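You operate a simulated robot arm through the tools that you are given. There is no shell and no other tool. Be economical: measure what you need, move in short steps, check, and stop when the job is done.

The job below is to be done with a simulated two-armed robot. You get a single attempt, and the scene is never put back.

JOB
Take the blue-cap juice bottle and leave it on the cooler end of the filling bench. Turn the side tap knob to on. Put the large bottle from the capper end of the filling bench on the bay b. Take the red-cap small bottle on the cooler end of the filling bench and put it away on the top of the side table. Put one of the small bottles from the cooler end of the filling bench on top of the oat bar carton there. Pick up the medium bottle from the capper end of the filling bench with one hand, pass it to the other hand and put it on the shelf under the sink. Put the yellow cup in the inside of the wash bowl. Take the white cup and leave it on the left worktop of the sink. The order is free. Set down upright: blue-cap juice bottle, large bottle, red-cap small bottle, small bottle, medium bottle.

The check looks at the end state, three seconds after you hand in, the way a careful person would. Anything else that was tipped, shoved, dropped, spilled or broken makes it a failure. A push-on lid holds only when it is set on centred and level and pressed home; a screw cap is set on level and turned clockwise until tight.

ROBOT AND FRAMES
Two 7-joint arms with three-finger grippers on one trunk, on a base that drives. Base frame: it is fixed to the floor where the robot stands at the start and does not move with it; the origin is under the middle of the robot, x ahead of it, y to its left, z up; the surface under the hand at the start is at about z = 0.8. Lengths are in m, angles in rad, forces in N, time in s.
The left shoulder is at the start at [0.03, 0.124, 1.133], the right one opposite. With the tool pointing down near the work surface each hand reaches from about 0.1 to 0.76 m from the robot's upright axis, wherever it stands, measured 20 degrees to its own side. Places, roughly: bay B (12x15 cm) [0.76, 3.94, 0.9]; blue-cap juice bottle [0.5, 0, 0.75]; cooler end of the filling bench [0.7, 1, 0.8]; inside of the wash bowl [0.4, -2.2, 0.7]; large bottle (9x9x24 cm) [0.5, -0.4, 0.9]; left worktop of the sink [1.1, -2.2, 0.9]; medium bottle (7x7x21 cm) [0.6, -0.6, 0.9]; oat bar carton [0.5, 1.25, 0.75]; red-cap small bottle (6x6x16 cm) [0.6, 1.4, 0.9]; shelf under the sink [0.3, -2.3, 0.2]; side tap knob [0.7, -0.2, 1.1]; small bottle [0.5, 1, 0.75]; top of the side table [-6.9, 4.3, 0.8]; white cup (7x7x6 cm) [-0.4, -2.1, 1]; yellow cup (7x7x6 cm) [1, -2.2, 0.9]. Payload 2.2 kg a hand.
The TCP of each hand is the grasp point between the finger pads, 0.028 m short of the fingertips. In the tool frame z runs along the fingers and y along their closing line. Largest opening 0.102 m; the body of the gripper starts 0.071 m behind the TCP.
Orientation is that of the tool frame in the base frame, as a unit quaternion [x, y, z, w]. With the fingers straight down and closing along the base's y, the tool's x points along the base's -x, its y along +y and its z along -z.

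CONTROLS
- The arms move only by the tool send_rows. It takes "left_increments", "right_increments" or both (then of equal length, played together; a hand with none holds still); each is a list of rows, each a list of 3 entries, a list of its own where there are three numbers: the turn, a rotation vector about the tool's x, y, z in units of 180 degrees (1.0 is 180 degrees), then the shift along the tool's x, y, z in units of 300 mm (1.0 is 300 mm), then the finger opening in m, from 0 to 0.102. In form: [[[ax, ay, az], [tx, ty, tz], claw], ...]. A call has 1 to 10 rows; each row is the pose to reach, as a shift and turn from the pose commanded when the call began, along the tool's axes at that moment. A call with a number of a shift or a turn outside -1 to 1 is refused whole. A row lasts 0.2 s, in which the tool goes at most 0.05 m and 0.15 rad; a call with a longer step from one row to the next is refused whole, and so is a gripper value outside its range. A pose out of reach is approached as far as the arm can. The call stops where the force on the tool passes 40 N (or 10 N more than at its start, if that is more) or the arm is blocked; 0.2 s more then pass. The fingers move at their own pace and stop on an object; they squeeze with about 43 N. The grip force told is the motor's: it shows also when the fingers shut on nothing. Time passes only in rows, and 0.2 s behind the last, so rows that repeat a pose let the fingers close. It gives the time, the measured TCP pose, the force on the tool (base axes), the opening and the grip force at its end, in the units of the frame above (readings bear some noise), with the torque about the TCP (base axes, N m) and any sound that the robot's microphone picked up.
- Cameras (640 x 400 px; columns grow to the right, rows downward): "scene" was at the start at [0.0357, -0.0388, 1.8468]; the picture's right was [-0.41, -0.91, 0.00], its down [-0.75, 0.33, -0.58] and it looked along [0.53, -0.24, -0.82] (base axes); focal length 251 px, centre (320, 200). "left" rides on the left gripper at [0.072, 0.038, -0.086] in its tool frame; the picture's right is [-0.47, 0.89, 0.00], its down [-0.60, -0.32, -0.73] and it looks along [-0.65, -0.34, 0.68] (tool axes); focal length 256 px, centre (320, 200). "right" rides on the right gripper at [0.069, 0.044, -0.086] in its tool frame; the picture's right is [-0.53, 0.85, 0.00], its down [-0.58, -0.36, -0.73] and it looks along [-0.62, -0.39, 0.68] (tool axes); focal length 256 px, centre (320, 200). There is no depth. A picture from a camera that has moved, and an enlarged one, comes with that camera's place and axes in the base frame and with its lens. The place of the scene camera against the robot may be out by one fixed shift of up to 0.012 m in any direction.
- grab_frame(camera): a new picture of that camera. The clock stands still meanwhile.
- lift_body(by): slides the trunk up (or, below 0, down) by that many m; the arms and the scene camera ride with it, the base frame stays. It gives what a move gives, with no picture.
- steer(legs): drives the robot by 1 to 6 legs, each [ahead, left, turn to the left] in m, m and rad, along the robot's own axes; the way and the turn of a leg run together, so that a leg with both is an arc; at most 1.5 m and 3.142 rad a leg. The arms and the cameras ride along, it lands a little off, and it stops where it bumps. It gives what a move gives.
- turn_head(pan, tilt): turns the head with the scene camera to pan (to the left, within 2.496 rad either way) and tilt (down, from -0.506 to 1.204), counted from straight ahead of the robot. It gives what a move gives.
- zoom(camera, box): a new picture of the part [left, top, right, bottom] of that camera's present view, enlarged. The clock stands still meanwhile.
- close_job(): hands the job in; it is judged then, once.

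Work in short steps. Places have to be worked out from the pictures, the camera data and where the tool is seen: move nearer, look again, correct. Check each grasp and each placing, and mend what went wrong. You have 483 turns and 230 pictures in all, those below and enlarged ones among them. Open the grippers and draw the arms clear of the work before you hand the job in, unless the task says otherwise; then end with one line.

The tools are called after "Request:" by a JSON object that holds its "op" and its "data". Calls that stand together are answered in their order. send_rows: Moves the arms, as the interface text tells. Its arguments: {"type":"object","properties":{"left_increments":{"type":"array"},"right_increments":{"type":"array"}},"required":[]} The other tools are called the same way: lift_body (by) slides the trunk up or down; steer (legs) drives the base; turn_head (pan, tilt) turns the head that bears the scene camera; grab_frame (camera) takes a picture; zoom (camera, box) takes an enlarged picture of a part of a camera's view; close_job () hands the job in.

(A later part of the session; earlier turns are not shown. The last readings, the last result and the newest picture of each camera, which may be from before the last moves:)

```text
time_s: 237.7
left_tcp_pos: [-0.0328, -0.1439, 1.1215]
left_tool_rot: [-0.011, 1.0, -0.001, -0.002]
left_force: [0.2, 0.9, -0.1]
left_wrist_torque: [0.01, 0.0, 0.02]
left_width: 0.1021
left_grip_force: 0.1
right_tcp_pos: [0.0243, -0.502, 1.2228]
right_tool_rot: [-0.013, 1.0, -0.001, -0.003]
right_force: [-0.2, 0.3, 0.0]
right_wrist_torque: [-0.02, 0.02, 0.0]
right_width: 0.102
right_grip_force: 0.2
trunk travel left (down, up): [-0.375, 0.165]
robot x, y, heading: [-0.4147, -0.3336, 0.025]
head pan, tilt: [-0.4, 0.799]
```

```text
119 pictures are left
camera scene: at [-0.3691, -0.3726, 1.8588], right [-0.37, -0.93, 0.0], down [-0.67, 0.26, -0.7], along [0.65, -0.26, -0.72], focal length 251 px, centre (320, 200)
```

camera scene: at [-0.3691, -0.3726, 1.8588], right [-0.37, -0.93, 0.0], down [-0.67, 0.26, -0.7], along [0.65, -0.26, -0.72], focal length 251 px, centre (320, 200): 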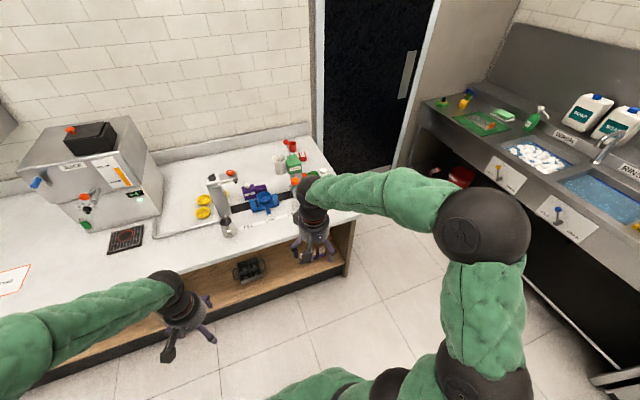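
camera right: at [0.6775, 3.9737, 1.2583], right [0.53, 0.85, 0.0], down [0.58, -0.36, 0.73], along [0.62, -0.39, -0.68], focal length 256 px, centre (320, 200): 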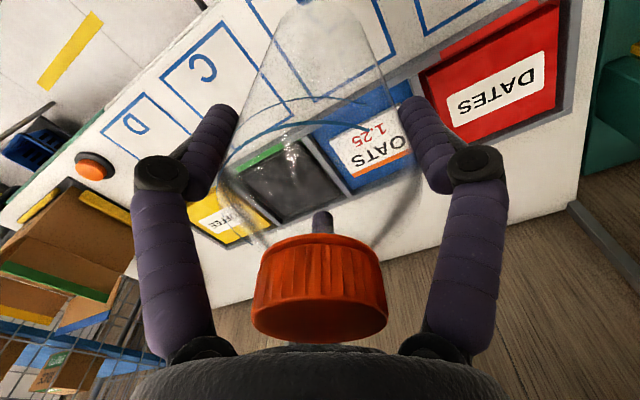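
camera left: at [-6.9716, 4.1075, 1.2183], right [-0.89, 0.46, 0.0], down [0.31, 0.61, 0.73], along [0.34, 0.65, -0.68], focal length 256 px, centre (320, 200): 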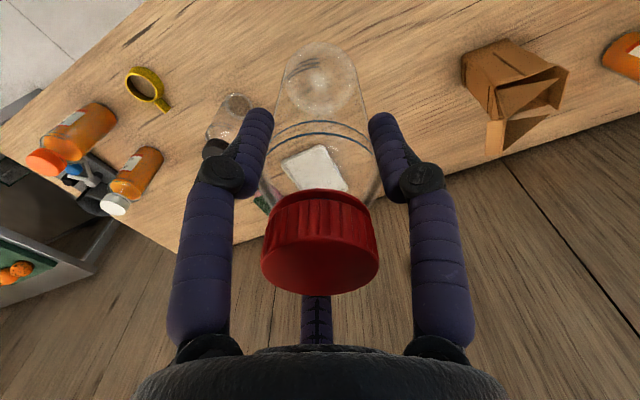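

Drive forward 0.4 m with small corrections, rotating the right hand 30° for the later hand-over.

Request:
{"op": "steer", "data": {"legs": [[0.4, -0.07, -0.025]]}}

Request:
{"op": "send_rows", "data": {"right_increments": [[[0, 0, -0.04], [-0.1, -0.06, 0], 0.102], [[0, 0, -0.08], [-0.2, -0.12, 0], 0.102], [[0, 0, -0.12], [-0.3, -0.18, 0.02], 0.102], [[0, 0, -0.16], [-0.4, -0.2, 0.1], 0.102], [[0, 0, -0.167], [-0.48, -0.2, 0.2], 0.102]]}}

Request:
{"op": "grab_frame", "data": {"camera": "right"}}

Request:
{"op": "grab_frame", "data": {"camera": "scene"}}

```text
time_s: 240.2
left_tcp_pos: [0.3779, -0.2194, 1.1216]
left_tool_rot: [0.002, 1.0, -0.001, -0.002]
left_force: [0.3, 0.1, 0.2]
left_wrist_torque: [-0.01, -0.01, 0.0]
left_width: 0.1022
left_grip_force: 0.1
right_tcp_pos: [0.4249, -0.5792, 1.2229]
right_tool_rot: [-0.001, 1.0, -0.002, -0.002]
right_force: [1.2, 0.6, -0.2]
right_wrist_torque: [-0.03, 0.0, 0.01]
right_width: 0.102
right_grip_force: 0.0
trunk travel left (down, up): [-0.375, 0.165]
robot x, y, heading: [-0.0118, -0.4004, -0.0]
head pan, tilt: [-0.4, 0.799]
```

```text
time_s: 241.4
left_tcp_pos: [0.3767, -0.2187, 1.1214]
left_tool_rot: [0.001, 1.0, 0.0, -0.002]
left_force: [-0.4, -0.2, 1.1]
left_wrist_torque: [0.0, 0.01, -0.02]
left_width: 0.1023
left_grip_force: 0.1
right_tcp_pos: [0.5689, -0.64, 1.1629]
right_tool_rot: [-0.26, 0.966, -0.001, -0.002]
right_force: [0.0, 0.3, -0.1]
right_wrist_torque: [0.01, 0.02, -0.04]
right_width: 0.1017
right_grip_force: 0.0
trunk travel left (down, up): [-0.375, 0.165]
robot x, y, heading: [-0.0099, -0.3971, -0.004]
head pan, tilt: [-0.4, 0.799]
```

```text
118 pictures are left
camera right: at [0.4897, -0.6372, 1.2484], right [0.04, 1.0, 0.0], down [0.69, -0.02, 0.73], along [0.73, -0.03, -0.69], focal length 256 px, centre (320, 200)
```

right: 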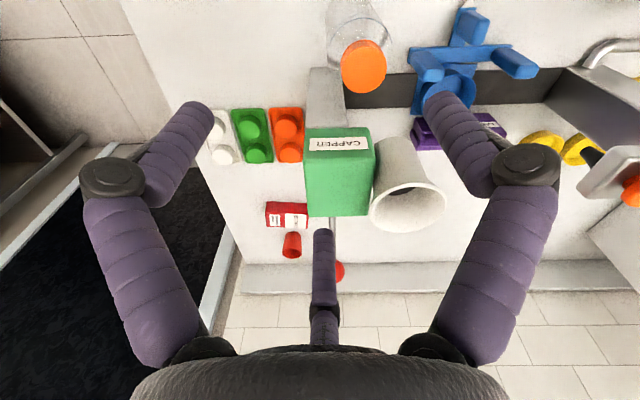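

```text
117 pictures are left
camera scene: at [0.0359, -0.4396, 1.8587], right [-0.39, -0.92, 0.0], down [-0.66, 0.28, -0.7], along [0.64, -0.27, -0.72], focal length 251 px, centre (320, 200)
```

scene: 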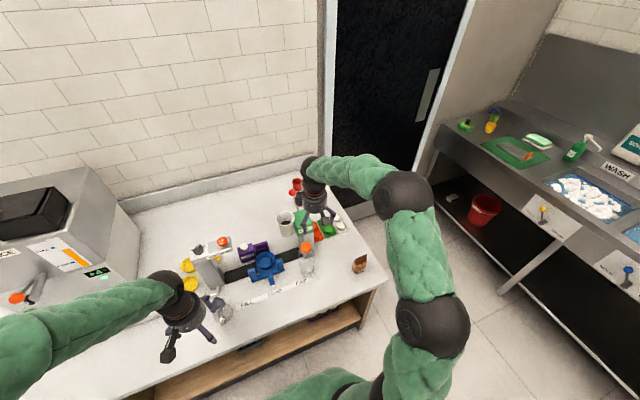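

Cap at ≈(0.573,-0.603). Go above it lower and re-measure.

Request:
{"op": "send_rows", "data": {"right_increments": [[[0, 0, 0], [-0.072, 0.097, 0.05], 0.102], [[0, 0, 0], [-0.072, 0.097, 0.2], 0.102]]}}

Request:
{"op": "grab_frame", "data": {"camera": "right"}}

```text
time_s: 242.0
left_tcp_pos: [0.376, -0.22, 1.1215]
left_tool_rot: [0.002, 1.0, 0.001, -0.002]
left_force: [0.9, 0.7, 0.4]
left_wrist_torque: [0.06, 0.03, -0.01]
left_width: 0.1021
left_grip_force: 0.1
right_tcp_pos: [0.5728, -0.6038, 1.1021]
right_tool_rot: [-0.26, 0.966, -0.001, -0.002]
right_force: [0.2, -0.3, -0.2]
right_wrist_torque: [0.02, 0.01, 0.02]
right_width: 0.1018
right_grip_force: 0.1
trunk travel left (down, up): [-0.375, 0.165]
robot x, y, heading: [-0.0109, -0.3971, -0.001]
head pan, tilt: [-0.4, 0.799]
```

```text
116 pictures are left
camera right: at [0.4926, -0.6018, 1.1886], right [0.04, 1.0, 0.0], down [0.69, -0.02, 0.73], along [0.73, -0.03, -0.69], focal length 256 px, centre (320, 200)
```

right: 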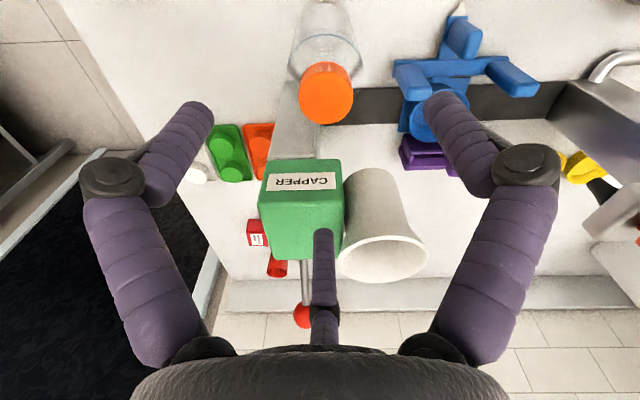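

The capper's head front edge is at x≈0.638, z≈1.0 right behind the cap, so a finger must not face +x. Raise, rotate the hand −60° (gap facing the capper), narrow a little.

Request:
{"op": "send_rows", "data": {"right_increments": [[[0, 0, 0.04], [0, 0.006, -0.1], 0.095], [[0, 0, 0.08], [0, 0.006, -0.13], 0.095], [[0, 0, 0.125], [0, 0.006, -0.13], 0.095], [[0, 0, 0.17], [0, 0.006, -0.13], 0.095], [[0, 0, 0.21], [0, 0.006, -0.13], 0.095], [[0, 0, 0.255], [0, 0.006, -0.13], 0.095], [[0, 0, 0.3], [0, 0.006, -0.13], 0.095], [[0, 0, 0.333], [0, 0.006, -0.13], 0.095]]}}

Request:
{"op": "grab_frame", "data": {"camera": "right"}}

```text
time_s: 243.8
left_tcp_pos: [0.3747, -0.2182, 1.1214]
left_tool_rot: [0.001, 1.0, 0.0, -0.001]
left_force: [-0.6, -0.2, 0.0]
left_wrist_torque: [0.01, -0.01, -0.02]
left_width: 0.1022
left_grip_force: 0.0
right_tcp_pos: [0.5717, -0.6011, 1.1419]
right_tool_rot: [0.257, 0.966, -0.002, -0.001]
right_force: [0.1, 1.0, 0.9]
right_wrist_torque: [-0.02, -0.02, 0.0]
right_width: 0.095
right_grip_force: 0.0
trunk travel left (down, up): [-0.375, 0.165]
robot x, y, heading: [-0.0091, -0.4019, -0.001]
head pan, tilt: [-0.4, 0.799]
```

```text
115 pictures are left
camera right: at [0.5346, -0.5298, 1.2278], right [0.88, 0.47, -0.01], down [0.32, -0.6, 0.73], along [0.34, -0.65, -0.68], focal length 256 px, centre (320, 200)
```

right: 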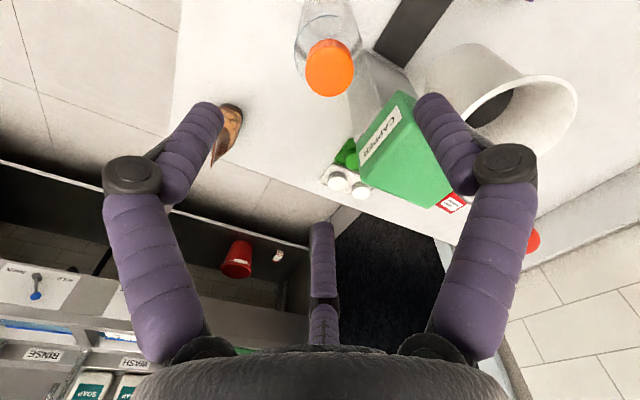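

Cap ≈ (0.575,-0.600). Descend part-way and check.

Request:
{"op": "send_rows", "data": {"right_increments": [[[0, 0, 0], [-0.007, 0.008, 0.12], 0.095], [[0, 0, 0], [-0.007, 0.008, 0.25], 0.095], [[0, 0, 0], [-0.007, 0.008, 0.38], 0.095]]}}

Request:
{"op": "grab_frame", "data": {"camera": "right"}}

Request:
{"op": "zoom", "data": {"camera": "scene", "box": [250, 170, 370, 290]}}

```text
time_s: 244.6
left_tcp_pos: [0.3767, -0.2183, 1.1212]
left_tool_rot: [0.002, 1.0, 0.001, -0.001]
left_force: [-0.9, -0.1, -0.3]
left_wrist_torque: [-0.03, 0.03, -0.03]
left_width: 0.102
left_grip_force: 0.1
right_tcp_pos: [0.5742, -0.6001, 1.026]
right_tool_rot: [0.257, 0.966, -0.003, -0.001]
right_force: [0.0, -1.1, 0.6]
right_wrist_torque: [-0.01, 0.01, 0.0]
right_width: 0.0948
right_grip_force: 0.1
trunk travel left (down, up): [-0.375, 0.165]
robot x, y, heading: [-0.0126, -0.398, -0.0]
head pan, tilt: [-0.4, 0.799]
```

```text
114 pictures are left
camera right: at [0.5372, -0.5296, 1.1121], right [0.88, 0.47, -0.01], down [0.32, -0.6, 0.73], along [0.34, -0.65, -0.68], focal length 256 px, centre (320, 200)
```

right: 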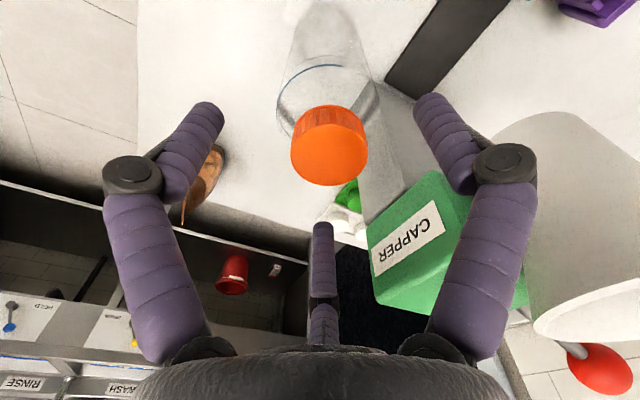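

```text
3.33 times, centred on (310, 230) of scene
camera zoom: at [0.0359, -0.4396, 1.8587], right [-0.39, -0.92, 0.0], down [-0.66, 0.28, -0.7], along [0.64, -0.27, -0.72], focal length 836 px, centre (353, 100)
```

zoom: 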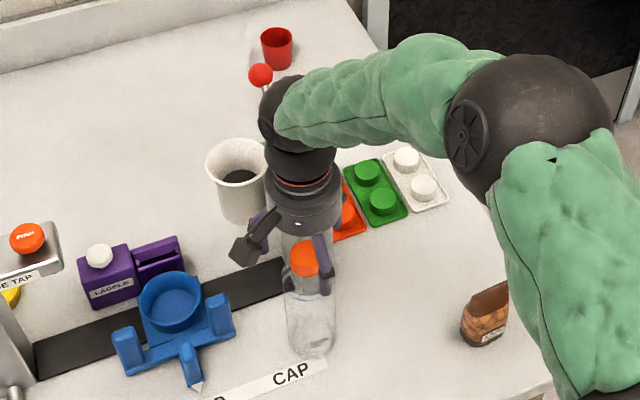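

Nearly centred; small shift and descend to z≈0.948.

Request:
{"op": "send_rows", "data": {"right_increments": [[[0, 0, 0], [-0.007, 0.015, 0.06], 0.095], [[0, 0, 0], [-0.007, 0.015, 0.14], 0.095], [[0, 0, 0], [-0.007, 0.015, 0.21], 0.095], [[0, 0, 0], [-0.007, 0.015, 0.26], 0.095]]}}

Request:
{"op": "grab_frame", "data": {"camera": "right"}}

```text
time_s: 245.6
left_tcp_pos: [0.3752, -0.2182, 1.1215]
left_tool_rot: [0.001, 1.0, 0.0, -0.001]
left_force: [-0.4, -0.2, -0.1]
left_wrist_torque: [0.01, -0.03, -0.01]
left_width: 0.1021
left_grip_force: 0.1
right_tcp_pos: [0.577, -0.5985, 0.9487]
right_tool_rot: [0.257, 0.966, -0.001, -0.001]
right_force: [-0.1, 0.2, 0.2]
right_wrist_torque: [0.0, 0.01, 0.01]
right_width: 0.0948
right_grip_force: 0.1
trunk travel left (down, up): [-0.375, 0.165]
robot x, y, heading: [-0.0089, -0.4009, -0.002]
head pan, tilt: [-0.4, 0.799]
```

```text
112 pictures are left
camera right: at [0.54, -0.5265, 1.0346], right [0.88, 0.47, -0.01], down [0.32, -0.6, 0.73], along [0.34, -0.65, -0.68], focal length 256 px, centre (320, 200)
```

right: 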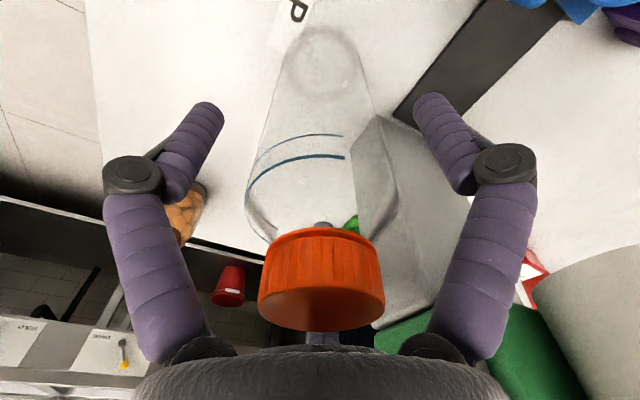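

Good. Close on the medium bottle and lift.

Request:
{"op": "send_rows", "data": {"right_increments": [[[0, 0, 0], [0, 0, 0], 0.08], [[0, 0, 0], [0, 0, 0], 0.06], [[0, 0, 0], [0, 0, 0], 0.04], [[0, 0, 0], [0, 0, 0], 0.04], [[0, 0, 0], [0, 0, 0], 0.04]]}}

Request:
{"op": "send_rows", "data": {"right_increments": [[[0, 0, 0], [0, 0, -0.05], 0.04], [[0, 0, 0], [0, 0, -0.15], 0.04], [[0, 0, 0], [0, 0, -0.3], 0.04], [[0, 0, 0], [0, 0, -0.45], 0.04], [[0, 0, 0], [0, 0, -0.6], 0.04], [[0, 0, 0], [0, 0, -0.75], 0.04], [[0, 0, 0], [0.15, 0, -0.8], 0.04]]}}

Request:
{"op": "grab_frame", "data": {"camera": "right"}}

```text
time_s: 246.8
left_tcp_pos: [0.3751, -0.22, 1.1212]
left_tool_rot: [0.001, 1.0, 0.0, -0.002]
left_force: [-1.0, -0.1, -0.1]
left_wrist_torque: [-0.02, 0.02, 0.0]
left_width: 0.1023
left_grip_force: 0.0
right_tcp_pos: [0.5772, -0.5976, 0.9494]
right_tool_rot: [0.257, 0.966, -0.002, -0.002]
right_force: [-0.7, 0.2, 0.2]
right_wrist_torque: [0.04, -0.02, 0.01]
right_width: 0.0632
right_grip_force: 43.2
trunk travel left (down, up): [-0.375, 0.165]
robot x, y, heading: [-0.0105, -0.3982, 0.0]
head pan, tilt: [-0.4, 0.799]
```

```text
time_s: 248.4
left_tcp_pos: [0.374, -0.2175, 1.1213]
left_tool_rot: [0.001, 1.0, 0.001, -0.001]
left_force: [-0.8, 0.1, 0.7]
left_wrist_torque: [-0.02, -0.04, -0.03]
left_width: 0.1018
left_grip_force: 0.1
right_tcp_pos: [0.5354, -0.5736, 1.1905]
right_tool_rot: [0.256, 0.967, -0.002, -0.001]
right_force: [-0.9, -0.4, 0.1]
right_wrist_torque: [-0.04, -0.06, -0.02]
right_width: 0.0635
right_grip_force: 43.1
trunk travel left (down, up): [-0.375, 0.165]
robot x, y, heading: [-0.0102, -0.3989, -0.003]
head pan, tilt: [-0.4, 0.799]
```

```text
111 pictures are left
camera right: at [0.499, -0.5019, 1.2771], right [0.88, 0.47, -0.01], down [0.32, -0.6, 0.73], along [0.34, -0.65, -0.68], focal length 256 px, centre (320, 200)
```

right: 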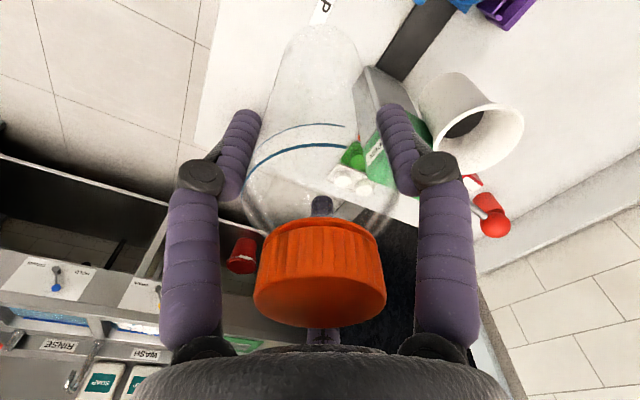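

Lifted cleanly. Back away from the bench, turn to face the sink, and look at the sink/shelf.

Request:
{"op": "steer", "data": {"legs": [[-0.45, 0, 0], [0, 0, -1.57]]}}

Request:
{"op": "turn_head", "data": {"pan": 0.3, "tilt": 0.6}}

Request:
{"op": "grab_frame", "data": {"camera": "scene"}}

```text
time_s: 255.0
left_tcp_pos: [-0.2859, -0.7858, 1.122]
left_tool_rot: [0.714, 0.701, 0.001, -0.002]
left_force: [0.3, -0.8, -0.4]
left_wrist_torque: [0.02, 0.0, -0.01]
left_width: 0.1019
left_grip_force: 0.0
right_tcp_pos: [-0.6419, -0.9431, 1.1902]
right_tool_rot: [0.869, 0.495, 0.0, -0.003]
right_force: [-0.6, 0.7, -0.7]
right_wrist_torque: [0.01, 0.03, -0.02]
right_width: 0.0632
right_grip_force: 42.7
trunk travel left (down, up): [-0.375, 0.165]
robot x, y, heading: [-0.4574, -0.3995, -1.587]
head pan, tilt: [-0.4, 0.799]
```

```text
time_s: 256.1
left_tcp_pos: [-0.2846, -0.7861, 1.1207]
left_tool_rot: [0.713, 0.701, 0.001, -0.002]
left_force: [-0.1, 0.2, 0.7]
left_wrist_torque: [-0.02, 0.02, -0.01]
left_width: 0.1021
left_grip_force: 0.1
right_tcp_pos: [-0.6431, -0.9434, 1.191]
right_tool_rot: [0.869, 0.494, 0.0, -0.003]
right_force: [-0.4, 0.7, 0.2]
right_wrist_torque: [-0.01, -0.01, -0.02]
right_width: 0.0633
right_grip_force: 42.5
trunk travel left (down, up): [-0.375, 0.165]
robot x, y, heading: [-0.4574, -0.3988, -1.594]
head pan, tilt: [0.3, 0.6]
```

```text
110 pictures are left
camera scene: at [-0.4349, -0.4628, 1.8756], right [-0.96, -0.28, 0.0], down [-0.16, 0.54, -0.82], along [0.23, -0.79, -0.57], focal length 251 px, centre (320, 200)
```

scene: 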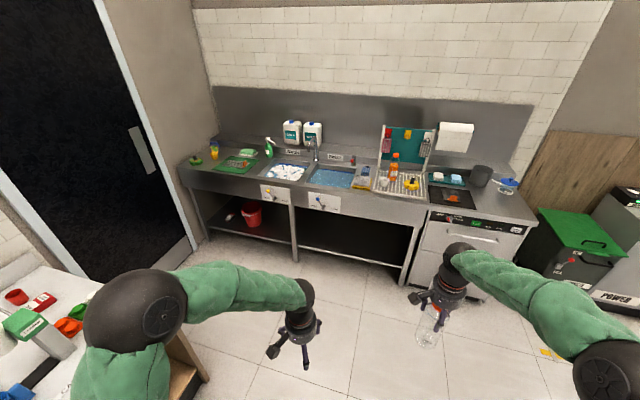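

Request:
{"op": "zoom", "data": {"camera": "scene", "box": [170, 110, 450, 290]}}

Request:
{"op": "zoom", "data": {"camera": "scene", "box": [340, 110, 480, 210]}}

```text
2.22 times, centred on (310, 200) of scene
camera zoom: at [-0.4349, -0.4628, 1.8756], right [-0.96, -0.28, 0.0], down [-0.16, 0.54, -0.82], along [0.23, -0.79, -0.57], focal length 558 px, centre (342, 200)
```

zoom: 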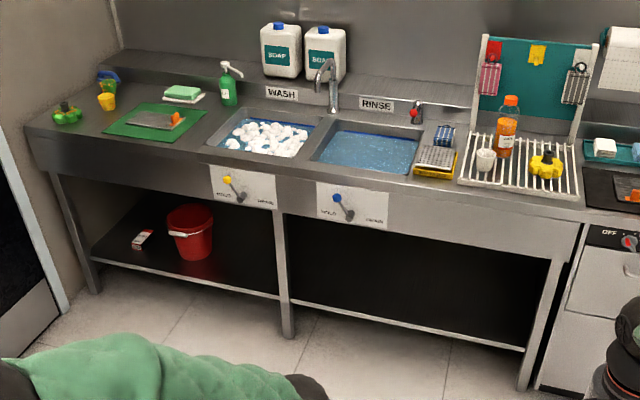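

```text
4.00 times, centred on (410, 160) of scene
camera zoom: at [-0.4349, -0.4628, 1.8756], right [-0.96, -0.28, 0.0], down [-0.16, 0.54, -0.82], along [0.23, -0.79, -0.57], focal length 1004 px, centre (-40, 360)
```

zoom: 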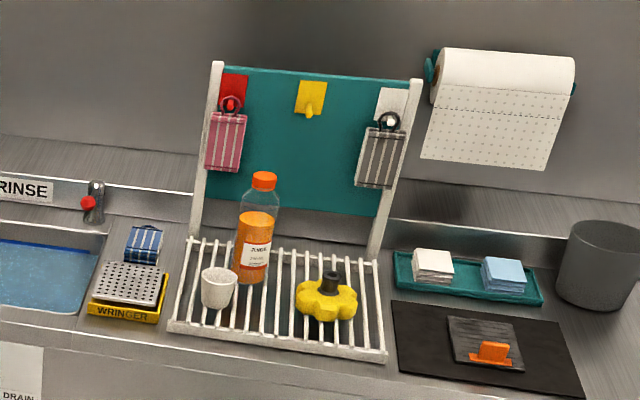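

Shelf right section spans x≈-0.7..0.25, front edge y≈-2.03, opening z 0.2–0.69. Now prepare the hand-over: orient the left hand forward (20° below horizontal).

Request:
{"op": "send_rows", "data": {"left_increments": [[[0, -0.04, 0], [-0.03, -0.03, 0], 0.102], [[0, -0.08, 0], [-0.06, -0.06, 0], 0.102], [[0, -0.12, 0], [-0.09, -0.09, 0], 0.102], [[0, -0.16, 0], [-0.12, -0.12, 0.0], 0.102], [[0, -0.2, 0], [-0.15, -0.15, 0.01], 0.102], [[0, -0.24, 0], [-0.18, -0.18, 0.02], 0.102], [[0, -0.28, 0], [-0.21, -0.21, 0.03], 0.102], [[0, -0.32, 0], [-0.24, -0.24, 0.035], 0.102], [[0, -0.36, 0], [-0.267, -0.27, 0.035], 0.102], [[0, -0.39, 0], [-0.267, -0.3, 0.035], 0.102]]}}

Request:
{"op": "send_rows", "data": {"right_increments": [[[0, 0, -0.04], [0.035, 0.107, -0.01], 0.04], [[0, 0, -0.08], [0.07, 0.215, -0.02], 0.04], [[0, 0, -0.12], [0.105, 0.323, -0.03], 0.04], [[0, 0, -0.16], [0.14, 0.43, -0.033], 0.04], [[0, 0, -0.2], [0.175, 0.538, -0.033], 0.04], [[0, 0, -0.245], [0.21, 0.645, -0.033], 0.04], [[0, 0, -0.29], [0.245, 0.753, -0.033], 0.04], [[0, 0, -0.333], [0.28, 0.861, -0.033], 0.04]]}}

Request:
{"op": "turn_head", "data": {"pan": 0.1, "tilt": 0.95}}

Request:
{"op": "grab_frame", "data": {"camera": "scene"}}

Request:
{"op": "grab_frame", "data": {"camera": "left"}}

```text
time_s: 258.3
left_tcp_pos: [-0.3768, -0.8652, 1.1115]
left_tool_rot: [0.583, 0.573, -0.411, 0.403]
left_force: [-0.4, -0.1, -1.5]
left_wrist_torque: [0.02, -0.01, 0.0]
left_width: 0.1021
left_grip_force: 0.0
right_tcp_pos: [-0.6438, -0.9442, 1.19]
right_tool_rot: [0.869, 0.494, 0.0, -0.003]
right_force: [0.1, 0.8, 0.0]
right_wrist_torque: [0.0, -0.01, 0.0]
right_width: 0.0631
right_grip_force: 42.7
trunk travel left (down, up): [-0.375, 0.165]
robot x, y, heading: [-0.4625, -0.3975, -1.586]
head pan, tilt: [0.3, 0.6]
```

```text
time_s: 260.1
left_tcp_pos: [-0.3758, -0.8658, 1.1108]
left_tool_rot: [0.584, 0.574, -0.41, 0.402]
left_force: [0.5, -0.2, -0.2]
left_wrist_torque: [0.02, -0.01, 0.02]
left_width: 0.1021
left_grip_force: 0.0
right_tcp_pos: [-0.3757, -1.0049, 1.1991]
right_tool_rot: [0.504, 0.863, 0.001, -0.003]
right_force: [1.0, 0.5, 0.0]
right_wrist_torque: [-0.01, -0.01, -0.01]
right_width: 0.0633
right_grip_force: 42.8
trunk travel left (down, up): [-0.375, 0.165]
robot x, y, heading: [-0.4592, -0.3975, -1.594]
head pan, tilt: [0.3, 0.6]
```

```text
time_s: 260.9
left_tcp_pos: [-0.3763, -0.8641, 1.1112]
left_tool_rot: [0.584, 0.574, -0.41, 0.402]
left_force: [-0.2, 0.1, 0.5]
left_wrist_torque: [0.01, -0.02, 0.02]
left_width: 0.1024
left_grip_force: 0.1
right_tcp_pos: [-0.3774, -1.0038, 1.1987]
right_tool_rot: [0.505, 0.863, 0.002, -0.003]
right_force: [-0.6, -1.1, 0.1]
right_wrist_torque: [0.0, -0.01, -0.03]
right_width: 0.0635
right_grip_force: 43.0
trunk travel left (down, up): [-0.375, 0.165]
robot x, y, heading: [-0.4621, -0.4005, -1.594]
head pan, tilt: [0.099, 0.949]
```

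```text
107 pictures are left
camera scene: at [-0.453, -0.4506, 1.8473], right [-1.0, -0.08, 0.0], down [-0.07, 0.81, -0.58], along [0.05, -0.58, -0.81], focal length 251 px, centre (320, 200)
```

scene: 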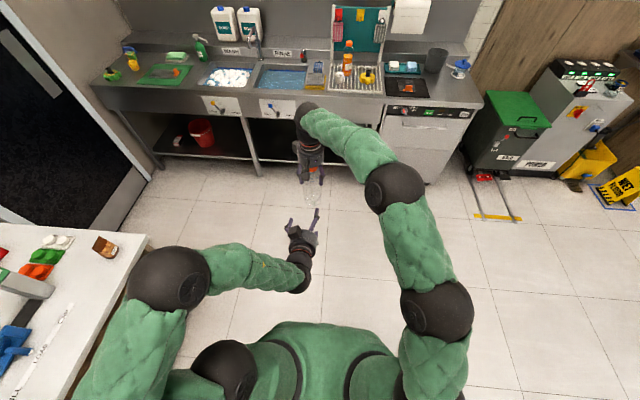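

```text
106 pictures are left
camera left: at [-0.3367, -0.7601, 1.0725], right [0.88, -0.17, 0.44], down [-0.31, 0.49, 0.82], along [-0.35, -0.86, 0.38], focal length 256 px, centre (320, 200)
```

left: 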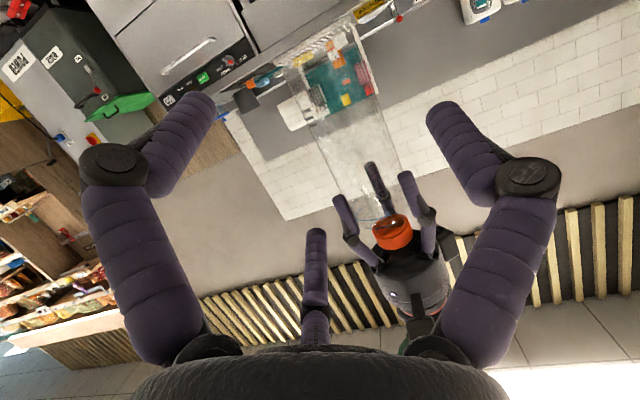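

Bottle axis at (-0.377,-1.004), base z≈1.05. The side corridor of the hand is offset, so I shift the left hand −12 mm sideways, lower 9 mm, and advance half-way.

Request:
{"op": "send_rows", "data": {"left_increments": [[[0, 0, 0], [0.028, -0.041, 0.01], 0.102], [[0, 0, 0], [-0.01, -0.041, 0.11], 0.102], [[0, 0, 0], [-0.04, -0.041, 0.2], 0.102]]}}

Request:
{"op": "grab_frame", "data": {"camera": "left"}}

Request:
{"op": "zoom", "data": {"camera": "scene", "box": [260, 140, 360, 240]}}

```text
time_s: 261.7
left_tcp_pos: [-0.3891, -0.9268, 1.1017]
left_tool_rot: [0.584, 0.574, -0.409, 0.402]
left_force: [-0.3, -0.5, 0.6]
left_wrist_torque: [0.0, 0.01, 0.0]
left_width: 0.1018
left_grip_force: 0.0
right_tcp_pos: [-0.3776, -1.0043, 1.198]
right_tool_rot: [0.506, 0.863, 0.002, -0.003]
right_force: [0.8, 0.0, 0.0]
right_wrist_torque: [0.03, -0.01, -0.02]
right_width: 0.0633
right_grip_force: 43.2
trunk travel left (down, up): [-0.375, 0.165]
robot x, y, heading: [-0.461, -0.3968, -1.585]
head pan, tilt: [0.099, 0.949]
```

```text
105 pictures are left
camera left: at [-0.3497, -0.8209, 1.0629], right [0.88, -0.17, 0.44], down [-0.31, 0.49, 0.82], along [-0.36, -0.86, 0.37], focal length 256 px, centre (320, 200)
```

left: 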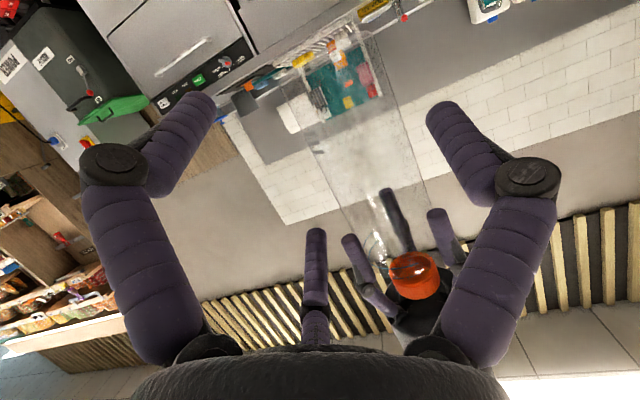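

```text
4.00 times, centred on (310, 190) of scene
camera zoom: at [-0.4537, -0.4514, 1.8472], right [-1.0, -0.08, 0.0], down [-0.07, 0.81, -0.58], along [0.05, -0.58, -0.81], focal length 1004 px, centre (360, 240)
```

zoom: 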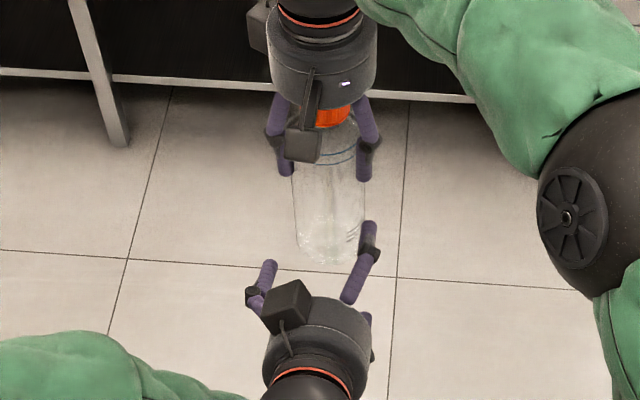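

Clearances look like ~2 mm vs 5 mm; shift −2 mm more and advance the remaining 0.073 m slowly.

Request:
{"op": "send_rows", "data": {"left_increments": [[[0, 0, 0], [-0.01, -0.008, 0.03], 0.102], [[0, 0, 0], [-0.025, -0.008, 0.07], 0.102], [[0, 0, 0], [-0.04, -0.008, 0.11], 0.102], [[0, 0, 0], [-0.054, -0.008, 0.15], 0.102], [[0, 0, 0], [-0.068, -0.008, 0.19], 0.102], [[0, 0, 0], [-0.081, -0.008, 0.228], 0.102]]}}

Request:
{"op": "grab_frame", "data": {"camera": "left"}}

Request:
{"op": "zoom", "data": {"camera": "scene", "box": [260, 140, 360, 240]}}

```text
time_s: 263.1
left_tcp_pos: [-0.3923, -0.9981, 1.1008]
left_tool_rot: [0.584, 0.574, -0.409, 0.403]
left_force: [-0.2, 0.5, 0.3]
left_wrist_torque: [-0.01, 0.02, 0.0]
left_width: 0.1019
left_grip_force: 0.0
right_tcp_pos: [-0.3782, -1.0047, 1.1976]
right_tool_rot: [0.506, 0.863, 0.002, -0.002]
right_force: [-0.2, -0.2, -0.1]
right_wrist_torque: [0.01, -0.02, 0.0]
right_width: 0.0634
right_grip_force: 42.9
trunk travel left (down, up): [-0.375, 0.165]
robot x, y, heading: [-0.459, -0.3979, -1.589]
head pan, tilt: [0.099, 0.949]
```

```text
103 pictures are left
camera left: at [-0.3541, -0.8935, 1.062], right [0.88, -0.18, 0.44], down [-0.31, 0.49, 0.82], along [-0.36, -0.86, 0.37], focal length 256 px, centre (320, 200)
```

left: 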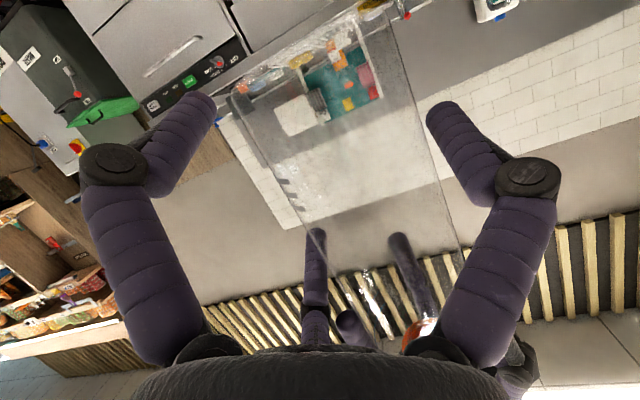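

```text
4.00 times, centred on (310, 190) of scene
camera zoom: at [-0.4534, -0.4511, 1.8472], right [-1.0, -0.08, 0.0], down [-0.07, 0.81, -0.58], along [0.05, -0.58, -0.81], focal length 1004 px, centre (360, 240)
```

zoom: 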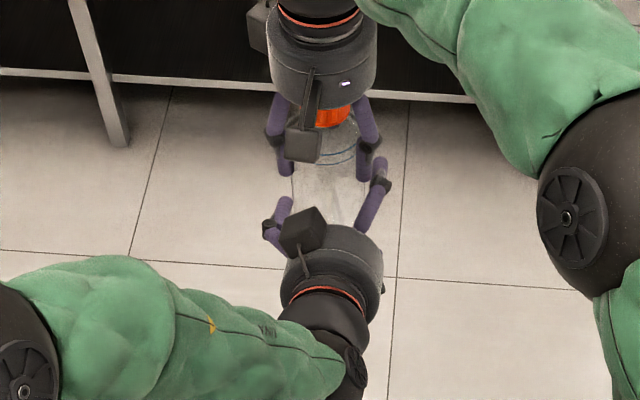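

Entered with no contact. Close the left hand on the lower body.

Request:
{"op": "send_rows", "data": {"left_increments": [[[0, 0, 0], [0, 0, 0], 0.095], [[0, 0, 0], [0, 0, 0], 0.088], [[0, 0, 0], [0, 0, 0], 0.08], [[0, 0, 0], [0, 0, 0], 0.07]]}}

Request:
{"op": "grab_frame", "data": {"camera": "left"}}

```text
time_s: 264.1
left_tcp_pos: [-0.3919, -0.9988, 1.101]
left_tool_rot: [0.583, 0.574, -0.41, 0.403]
left_force: [14.8, 10.6, 4.2]
left_wrist_torque: [-0.32, 0.04, 0.07]
left_width: 0.0883
left_grip_force: 43.4
right_tcp_pos: [-0.3802, -1.0048, 1.1987]
right_tool_rot: [0.505, 0.863, 0.0, -0.003]
right_force: [-15.1, -10.4, -3.5]
right_wrist_torque: [-0.67, 1.35, 0.18]
right_width: 0.0634
right_grip_force: 42.9
trunk travel left (down, up): [-0.375, 0.165]
robot x, y, heading: [-0.4584, -0.3987, -1.586]
head pan, tilt: [0.099, 0.949]
```

```text
101 pictures are left
camera left: at [-0.3534, -0.8933, 1.0626], right [0.88, -0.17, 0.44], down [-0.31, 0.49, 0.82], along [-0.35, -0.86, 0.38], focal length 256 px, centre (320, 200)
```

left: 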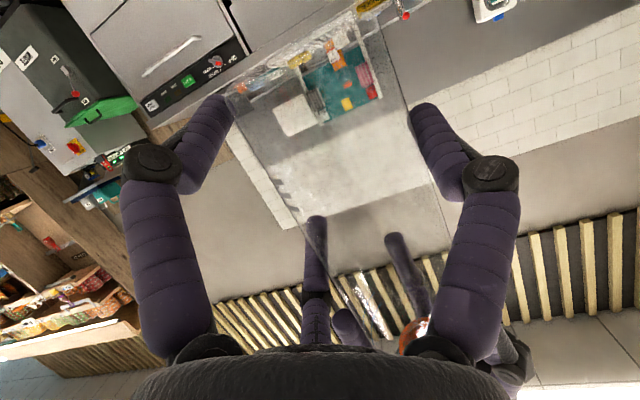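

Gripped (0.088) with ~15 N internal load; relieve slightly, then open the right hand.

Request:
{"op": "send_rows", "data": {"left_increments": [[[0, 0, 0], [0.003, 0.008, -0.006], 0.06], [[0, 0, 0], [0.003, 0.008, -0.006], 0.06]]}}

```text
time_s: 264.7
left_tcp_pos: [-0.3905, -0.9966, 1.1004]
left_tool_rot: [0.585, 0.574, -0.41, 0.401]
left_force: [9.9, -2.9, 0.0]
left_wrist_torque: [0.28, 0.69, 0.12]
left_width: 0.0881
left_grip_force: 42.7
right_tcp_pos: [-0.3761, -1.0032, 1.1982]
right_tool_rot: [0.505, 0.863, 0.001, -0.003]
right_force: [-9.6, 3.5, 0.3]
right_wrist_torque: [-0.02, 0.29, -0.06]
right_width: 0.0633
right_grip_force: 42.8
trunk travel left (down, up): [-0.375, 0.165]
robot x, y, heading: [-0.4603, -0.4009, -1.587]
head pan, tilt: [0.099, 0.949]
```

Load is small. Open the right hand and raise it straight up.

Request:
{"op": "send_rows", "data": {"right_increments": [[[0, 0, 0], [0, 0, 0], 0.068], [[0, 0, 0], [0, 0, 0], 0.08], [[0, 0, 0], [0, 0, 0], 0.09], [[0, 0, 0], [0, 0, 0], 0.09], [[0, 0, 0], [0, 0, -0.05], 0.095], [[0, 0, 0], [0, 0, -0.2], 0.095], [[0, 0, 0], [0, 0, -0.35], 0.095], [[0, 0, 0], [0, 0, -0.5], 0.095]]}}

Request:
{"op": "zoom", "data": {"camera": "scene", "box": [240, 120, 380, 240]}}

Request:
{"op": "grab_frame", "data": {"camera": "left"}}

```text
time_s: 266.5
left_tcp_pos: [-0.389, -0.9967, 1.1002]
left_tool_rot: [0.584, 0.574, -0.409, 0.402]
left_force: [0.0, -0.4, 0.5]
left_wrist_torque: [-0.01, 0.01, 0.01]
left_width: 0.0879
left_grip_force: 43.1
right_tcp_pos: [-0.3772, -1.0042, 1.3493]
right_tool_rot: [0.506, 0.863, 0.002, -0.003]
right_force: [0.2, 0.7, 0.5]
right_wrist_torque: [-0.01, -0.04, -0.01]
right_width: 0.095
right_grip_force: 0.1
trunk travel left (down, up): [-0.375, 0.165]
robot x, y, heading: [-0.4606, -0.4, -1.585]
head pan, tilt: [0.099, 0.949]
```

```text
3.33 times, centred on (310, 180) of scene
camera zoom: at [-0.453, -0.4501, 1.8473], right [-1.0, -0.08, 0.0], down [-0.07, 0.81, -0.58], along [0.05, -0.58, -0.81], focal length 836 px, centre (353, 267)
```

zoom: 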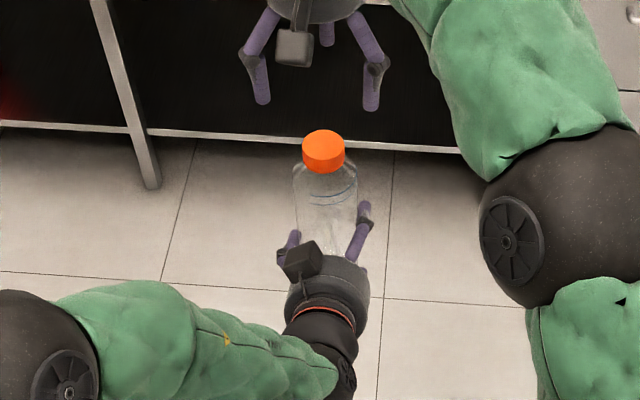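

```text
99 pictures are left
camera left: at [-0.3514, -0.891, 1.0623], right [0.88, -0.17, 0.44], down [-0.31, 0.49, 0.82], along [-0.35, -0.86, 0.38], focal length 256 px, centre (320, 200)
```

left: 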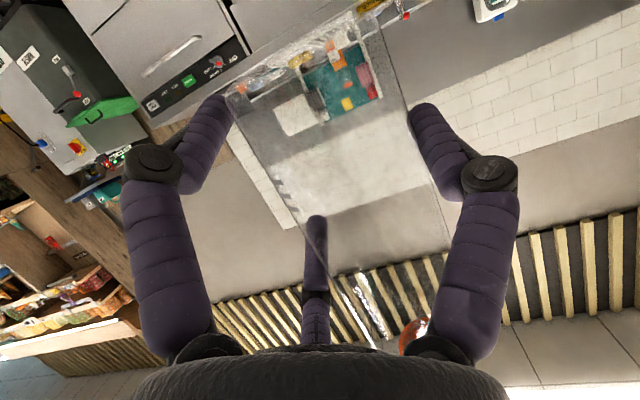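

Hand-over done; bottle upright in the left hand. Move the right hand aside in two moves.

Request:
{"op": "send_rows", "data": {"right_increments": [[[0, 0, 0.02], [0.15, -0.06, 0], 0.095], [[0, 0, 0.06], [0.3, -0.12, 0], 0.095], [[0, 0, 0.1], [0.45, -0.18, 0], 0.095], [[0, 0, 0.14], [0.6, -0.24, 0], 0.095], [[0, 0, 0.167], [0.75, -0.3, 0], 0.095], [[0, 0, 0.167], [0.88, -0.36, 0], 0.095]]}}

Request:
{"op": "send_rows", "data": {"right_increments": [[[0, 0, 0], [0.15, -0.05, 0], 0.095], [[0, 0, 0], [0.3, -0.1, 0], 0.095]]}}

```text
time_s: 267.9
left_tcp_pos: [-0.3916, -0.9952, 1.0997]
left_tool_rot: [0.585, 0.573, -0.409, 0.402]
left_force: [-0.4, 1.0, 0.1]
left_wrist_torque: [-0.02, 0.0, 0.02]
left_width: 0.0878
left_grip_force: 43.0
right_tcp_pos: [-0.6019, -0.825, 1.351]
right_tool_rot: [0.712, 0.702, 0.0, -0.002]
right_force: [-0.8, 0.8, 1.0]
right_wrist_torque: [-0.02, -0.03, -0.01]
right_width: 0.0951
right_grip_force: 0.0
trunk travel left (down, up): [-0.375, 0.165]
robot x, y, heading: [-0.46, -0.403, -1.585]
head pan, tilt: [0.099, 0.949]
```

```text
time_s: 268.5
left_tcp_pos: [-0.3907, -0.9948, 1.1015]
left_tool_rot: [0.584, 0.574, -0.409, 0.403]
left_force: [-0.6, -0.3, -0.3]
left_wrist_torque: [0.01, 0.03, 0.01]
left_width: 0.0878
left_grip_force: 42.6
right_tcp_pos: [-0.6312, -0.7356, 1.3507]
right_tool_rot: [0.712, 0.702, 0.001, -0.003]
right_force: [-1.1, -0.2, -0.1]
right_wrist_torque: [-0.02, 0.03, 0.02]
right_width: 0.0949
right_grip_force: 0.1
trunk travel left (down, up): [-0.375, 0.165]
robot x, y, heading: [-0.4594, -0.4015, -1.585]
head pan, tilt: [0.099, 0.949]
```

Now lower the trunk fully, with the robot still away from the sink.

Request:
{"op": "lift_body", "data": {"by": -0.37}}

Request:
{"op": "send_rows", "data": {"left_increments": [[[0, 0, 0], [0.14, 0, 0.05], 0.06], [[0, 0, 0], [0.28, 0, 0.1], 0.06], [[0, 0, 0], [0.42, 0, 0.15], 0.06], [[0, 0, 0], [0.56, 0, 0.2], 0.06], [[0, 0, 0], [0.7, 0, 0.25], 0.06], [[0, 0, 0], [0.84, 0, 0.3], 0.06], [[0, 0, 0], [0.98, 0, 0.35], 0.06]]}}

Request:
{"op": "send_rows", "data": {"left_increments": [[[0, 0, 0], [0.1, 0, 0.036], 0.06], [[0, 0, 0], [0.2, 0, 0.072], 0.06], [[0, 0, 0], [0.26, 0, 0.094], 0.06]]}}

Request:
{"op": "grab_frame", "data": {"camera": "scene"}}

```text
time_s: 272.1
left_tcp_pos: [-0.39, -0.9956, 0.7301]
left_tool_rot: [0.584, 0.574, -0.41, 0.402]
left_force: [-0.7, -0.7, 0.5]
left_wrist_torque: [0.0, 0.03, 0.02]
left_width: 0.0877
left_grip_force: 43.1
right_tcp_pos: [-0.6305, -0.7368, 0.9799]
right_tool_rot: [0.712, 0.702, 0.001, -0.003]
right_force: [0.1, -0.1, -0.5]
right_wrist_torque: [0.01, 0.0, -0.01]
right_width: 0.0951
right_grip_force: 0.0
trunk travel left (down, up): [-0.005, 0.535]
robot x, y, heading: [-0.4602, -0.3995, -1.589]
head pan, tilt: [0.099, 0.949]
```

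```text
time_s: 273.9
left_tcp_pos: [-0.4323, -1.0331, 0.4857]
left_tool_rot: [0.562, 0.583, -0.404, 0.427]
left_force: [0.3, -0.6, 0.1]
left_wrist_torque: [0.12, 0.01, -0.03]
left_width: 0.088
left_grip_force: 43.1
left hand out of reach, approached as far as the arm can: row 2, 3, 4, 5, 6, 7
right_tcp_pos: [-0.6302, -0.7365, 0.9815]
right_tool_rot: [0.712, 0.702, -0.001, -0.003]
right_force: [-0.8, 1.0, 0.3]
right_wrist_torque: [-0.05, 0.03, 0.01]
right_width: 0.0947
right_grip_force: 0.2
trunk travel left (down, up): [-0.005, 0.535]
robot x, y, heading: [-0.4604, -0.3987, -1.593]
head pan, tilt: [0.099, 0.949]
stopped in row 7 (left hand): the arm was blocked; the commanded pose is now the measured one
```

```text
time_s: 274.7
left_tcp_pos: [-0.4512, -1.035, 0.4075]
left_tool_rot: [0.561, 0.588, -0.396, 0.428]
left_force: [-0.1, 0.4, 0.3]
left_wrist_torque: [0.01, 0.02, 0.04]
left_width: 0.088
left_grip_force: 42.9
left hand out of reach, approached as far as the arm can: row 1, 2, 3
right_tcp_pos: [-0.6303, -0.7368, 0.9789]
right_tool_rot: [0.712, 0.703, 0.001, -0.003]
right_force: [0.6, 0.8, 0.7]
right_wrist_torque: [0.0, 0.01, -0.01]
right_width: 0.095
right_grip_force: 0.1
trunk travel left (down, up): [-0.005, 0.535]
robot x, y, heading: [-0.4575, -0.398, -1.587]
head pan, tilt: [0.099, 0.949]
```

```text
98 pictures are left
camera scene: at [-0.4534, -0.4506, 1.4773], right [-1.0, -0.08, 0.0], down [-0.07, 0.81, -0.58], along [0.05, -0.58, -0.81], focal length 251 px, centre (320, 200)
```

scene: 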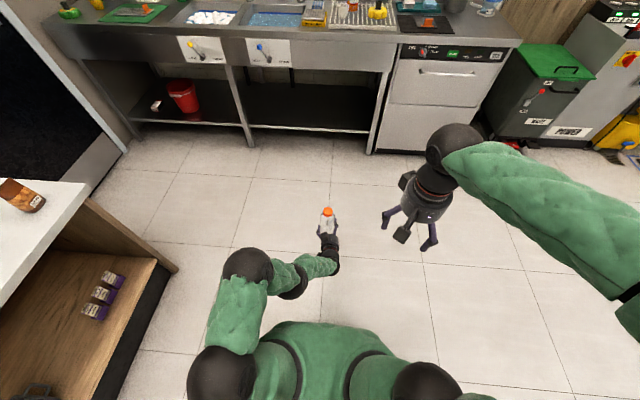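

The arm hit a reach limit near the centre. Try shifting out to the left and ahead while going lower.

Request:
{"op": "send_rows", "data": {"left_increments": [[[0, 0, 0], [0, 0.12, 0.05], 0.06], [[0, 0, 0], [0, 0.24, 0.1], 0.06], [[0, 0, 0], [0, 0.36, 0.15], 0.06], [[0, 0, 0], [0, 0.48, 0.17], 0.06], [[0, 0, 0], [0.1, 0.55, 0.2], 0.06], [[0, 0, 0], [0.2, 0.55, 0.24], 0.06], [[0, 0, 0], [0.3, 0.55, 0.27], 0.06]]}}

Request:
{"op": "grab_frame", "data": {"camera": "scene"}}

```text
time_s: 276.3
left_tcp_pos: [-0.378, -1.1232, 0.3371]
left_tool_rot: [0.549, 0.615, -0.356, 0.44]
left_force: [1.5, -2.4, 1.9]
left_wrist_torque: [0.21, 0.06, -0.07]
left_width: 0.0881
left_grip_force: 43.0
left hand out of reach, approached as far as the arm can: row 1, 2, 3, 4, 5, 6, 7
right_tcp_pos: [-0.6302, -0.7368, 0.9806]
right_tool_rot: [0.712, 0.702, 0.0, -0.003]
right_force: [-1.1, -0.5, -0.4]
right_wrist_torque: [-0.04, -0.02, 0.0]
right_width: 0.095
right_grip_force: 0.0
trunk travel left (down, up): [-0.005, 0.535]
robot x, y, heading: [-0.4621, -0.3977, -1.592]
head pan, tilt: [0.099, 0.949]
```

```text
97 pictures are left
camera scene: at [-0.4537, -0.4502, 1.4773], right [-1.0, -0.08, 0.0], down [-0.07, 0.81, -0.58], along [0.05, -0.58, -0.81], focal length 251 px, centre (320, 200)
```

scene: 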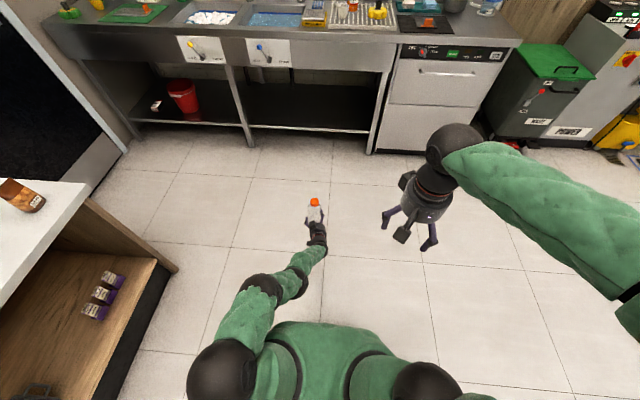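

Arm is at its stretched limit here. Its natural direction seems outward-left; try a pose further left with the hand yawed left ~20°.

Request:
{"op": "send_rows", "data": {"left_increments": [[[-0.026, 0.001, -0.01], [0, 0.12, -0.04], 0.06], [[-0.052, 0.003, -0.02], [0, 0.24, -0.08], 0.06], [[-0.078, 0.004, -0.03], [0, 0.36, -0.12], 0.06], [[-0.104, 0.005, -0.04], [0, 0.48, -0.16], 0.06], [[-0.104, 0.005, -0.04], [0.05, 0.55, -0.18], 0.06], [[-0.104, 0.005, -0.04], [0.15, 0.55, -0.14], 0.06]]}}

```text
time_s: 277.7
left_tcp_pos: [-0.2224, -1.0445, 0.3171]
left_tool_rot: [0.435, 0.702, -0.273, 0.494]
left_force: [-0.3, -0.4, -0.1]
left_wrist_torque: [0.05, 0.02, 0.01]
left_width: 0.0882
left_grip_force: 42.9
right_tcp_pos: [-0.6307, -0.7382, 0.98]
right_tool_rot: [0.713, 0.702, 0.001, -0.003]
right_force: [1.0, -1.0, 0.1]
right_wrist_torque: [0.01, 0.03, 0.02]
right_width: 0.095
right_grip_force: 0.0
trunk travel left (down, up): [-0.005, 0.535]
robot x, y, heading: [-0.4588, -0.398, -1.587]
head pan, tilt: [0.099, 0.949]
```

Reachable here. Correct the 3° bottle lean and lower to ~0.29, checking reach down to 0.25.

Request:
{"op": "send_rows", "data": {"left_increments": [[[0.005, -0.0084, -0.0138], [0.04, -0.002, 0.015], 0.06], [[0.005, -0.0084, -0.0138], [0.084, -0.004, 0.033], 0.06], [[0.005, -0.0084, -0.0138], [0.14, -0.007, 0.055], 0.06], [[0.005, -0.0084, -0.0138], [0.2, -0.01, 0.078], 0.06]]}}

Request:
{"op": "zoom", "data": {"camera": "scene", "box": [220, 160, 380, 280]}}

```text
time_s: 278.7
left_tcp_pos: [-0.223, -1.0349, 0.2749]
left_tool_rot: [0.42, 0.702, -0.294, 0.494]
left_force: [0.2, -1.3, 0.3]
left_wrist_torque: [0.07, 0.09, -0.03]
left_width: 0.0883
left_grip_force: 43.1
left hand out of reach, approached as far as the arm can: row 3, 4
right_tcp_pos: [-0.6303, -0.7368, 0.9798]
right_tool_rot: [0.712, 0.702, 0.001, -0.002]
right_force: [-0.6, -0.5, -0.3]
right_wrist_torque: [0.02, -0.02, -0.02]
right_width: 0.0953
right_grip_force: 0.1
trunk travel left (down, up): [-0.005, 0.535]
robot x, y, heading: [-0.4646, -0.3975, -1.589]
head pan, tilt: [0.099, 0.949]
```

```text
3.33 times, centred on (300, 220) of scene
camera zoom: at [-0.4535, -0.4502, 1.4772], right [-1.0, -0.08, 0.0], down [-0.07, 0.81, -0.58], along [0.05, -0.58, -0.81], focal length 836 px, centre (387, 133)
```

zoom: 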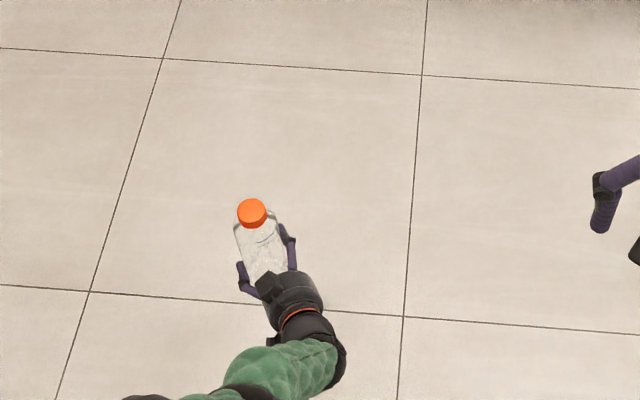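

Bottle is now exactly upright at z=0.275 (limit nearby). Yaw a bit more to the left and go lower.

Request:
{"op": "send_rows", "data": {"left_increments": [[[-0.039, 0, -0.014], [-0.016, 0.09, 0.045], 0.06], [[-0.0784, 0, -0.0282], [-0.032, 0.176, 0.089], 0.06], [[-0.0784, 0, -0.0282], [0.02, 0.176, 0.106], 0.06], [[-0.0784, 0, -0.0282], [0.062, 0.176, 0.123], 0.06]]}}

```text
time_s: 279.7
left_tcp_pos: [-0.1604, -1.0184, 0.2817]
left_tool_rot: [0.325, 0.751, -0.227, 0.528]
left_force: [0.3, 0.1, 0.2]
left_wrist_torque: [0.02, 0.0, 0.05]
left_width: 0.0878
left_grip_force: 42.6
left hand out of reach, approached as far as the arm can: row 1, 2, 3, 4
right_tcp_pos: [-0.6308, -0.737, 0.9809]
right_tool_rot: [0.712, 0.702, 0.001, -0.004]
right_force: [0.8, -0.7, 0.7]
right_wrist_torque: [0.01, 0.0, 0.02]
right_width: 0.0951
right_grip_force: 0.1
trunk travel left (down, up): [-0.005, 0.535]
robot x, y, heading: [-0.458, -0.4014, -1.588]
head pan, tilt: [0.099, 0.949]
```

Request:
{"op": "send_rows", "data": {"left_increments": [[[0, 0, 0], [0.03, 0, -0.06], 0.06], [[0, 0, 0], [0.06, 0, -0.17], 0.06], [[0, 0, 0], [0.12, 0, -0.165], 0.06], [[0, 0, 0], [0.177, 0, -0.148], 0.06]]}}

```text
time_s: 280.7
left_tcp_pos: [-0.1999, -0.9704, 0.2633]
left_tool_rot: [0.326, 0.75, -0.228, 0.528]
left_force: [0.0, 0.0, -0.4]
left_wrist_torque: [0.01, 0.0, 0.0]
left_width: 0.088
left_grip_force: 43.0
left hand out of reach, approached as far as the arm can: row 4
right_tcp_pos: [-0.6295, -0.7371, 0.9809]
right_tool_rot: [0.712, 0.702, 0.001, -0.002]
right_force: [0.1, 0.1, 0.1]
right_wrist_torque: [0.02, 0.02, -0.01]
right_width: 0.0952
right_grip_force: 0.0
trunk travel left (down, up): [-0.005, 0.535]
robot x, y, heading: [-0.4627, -0.3942, -1.59]
head pan, tilt: [0.099, 0.949]
```

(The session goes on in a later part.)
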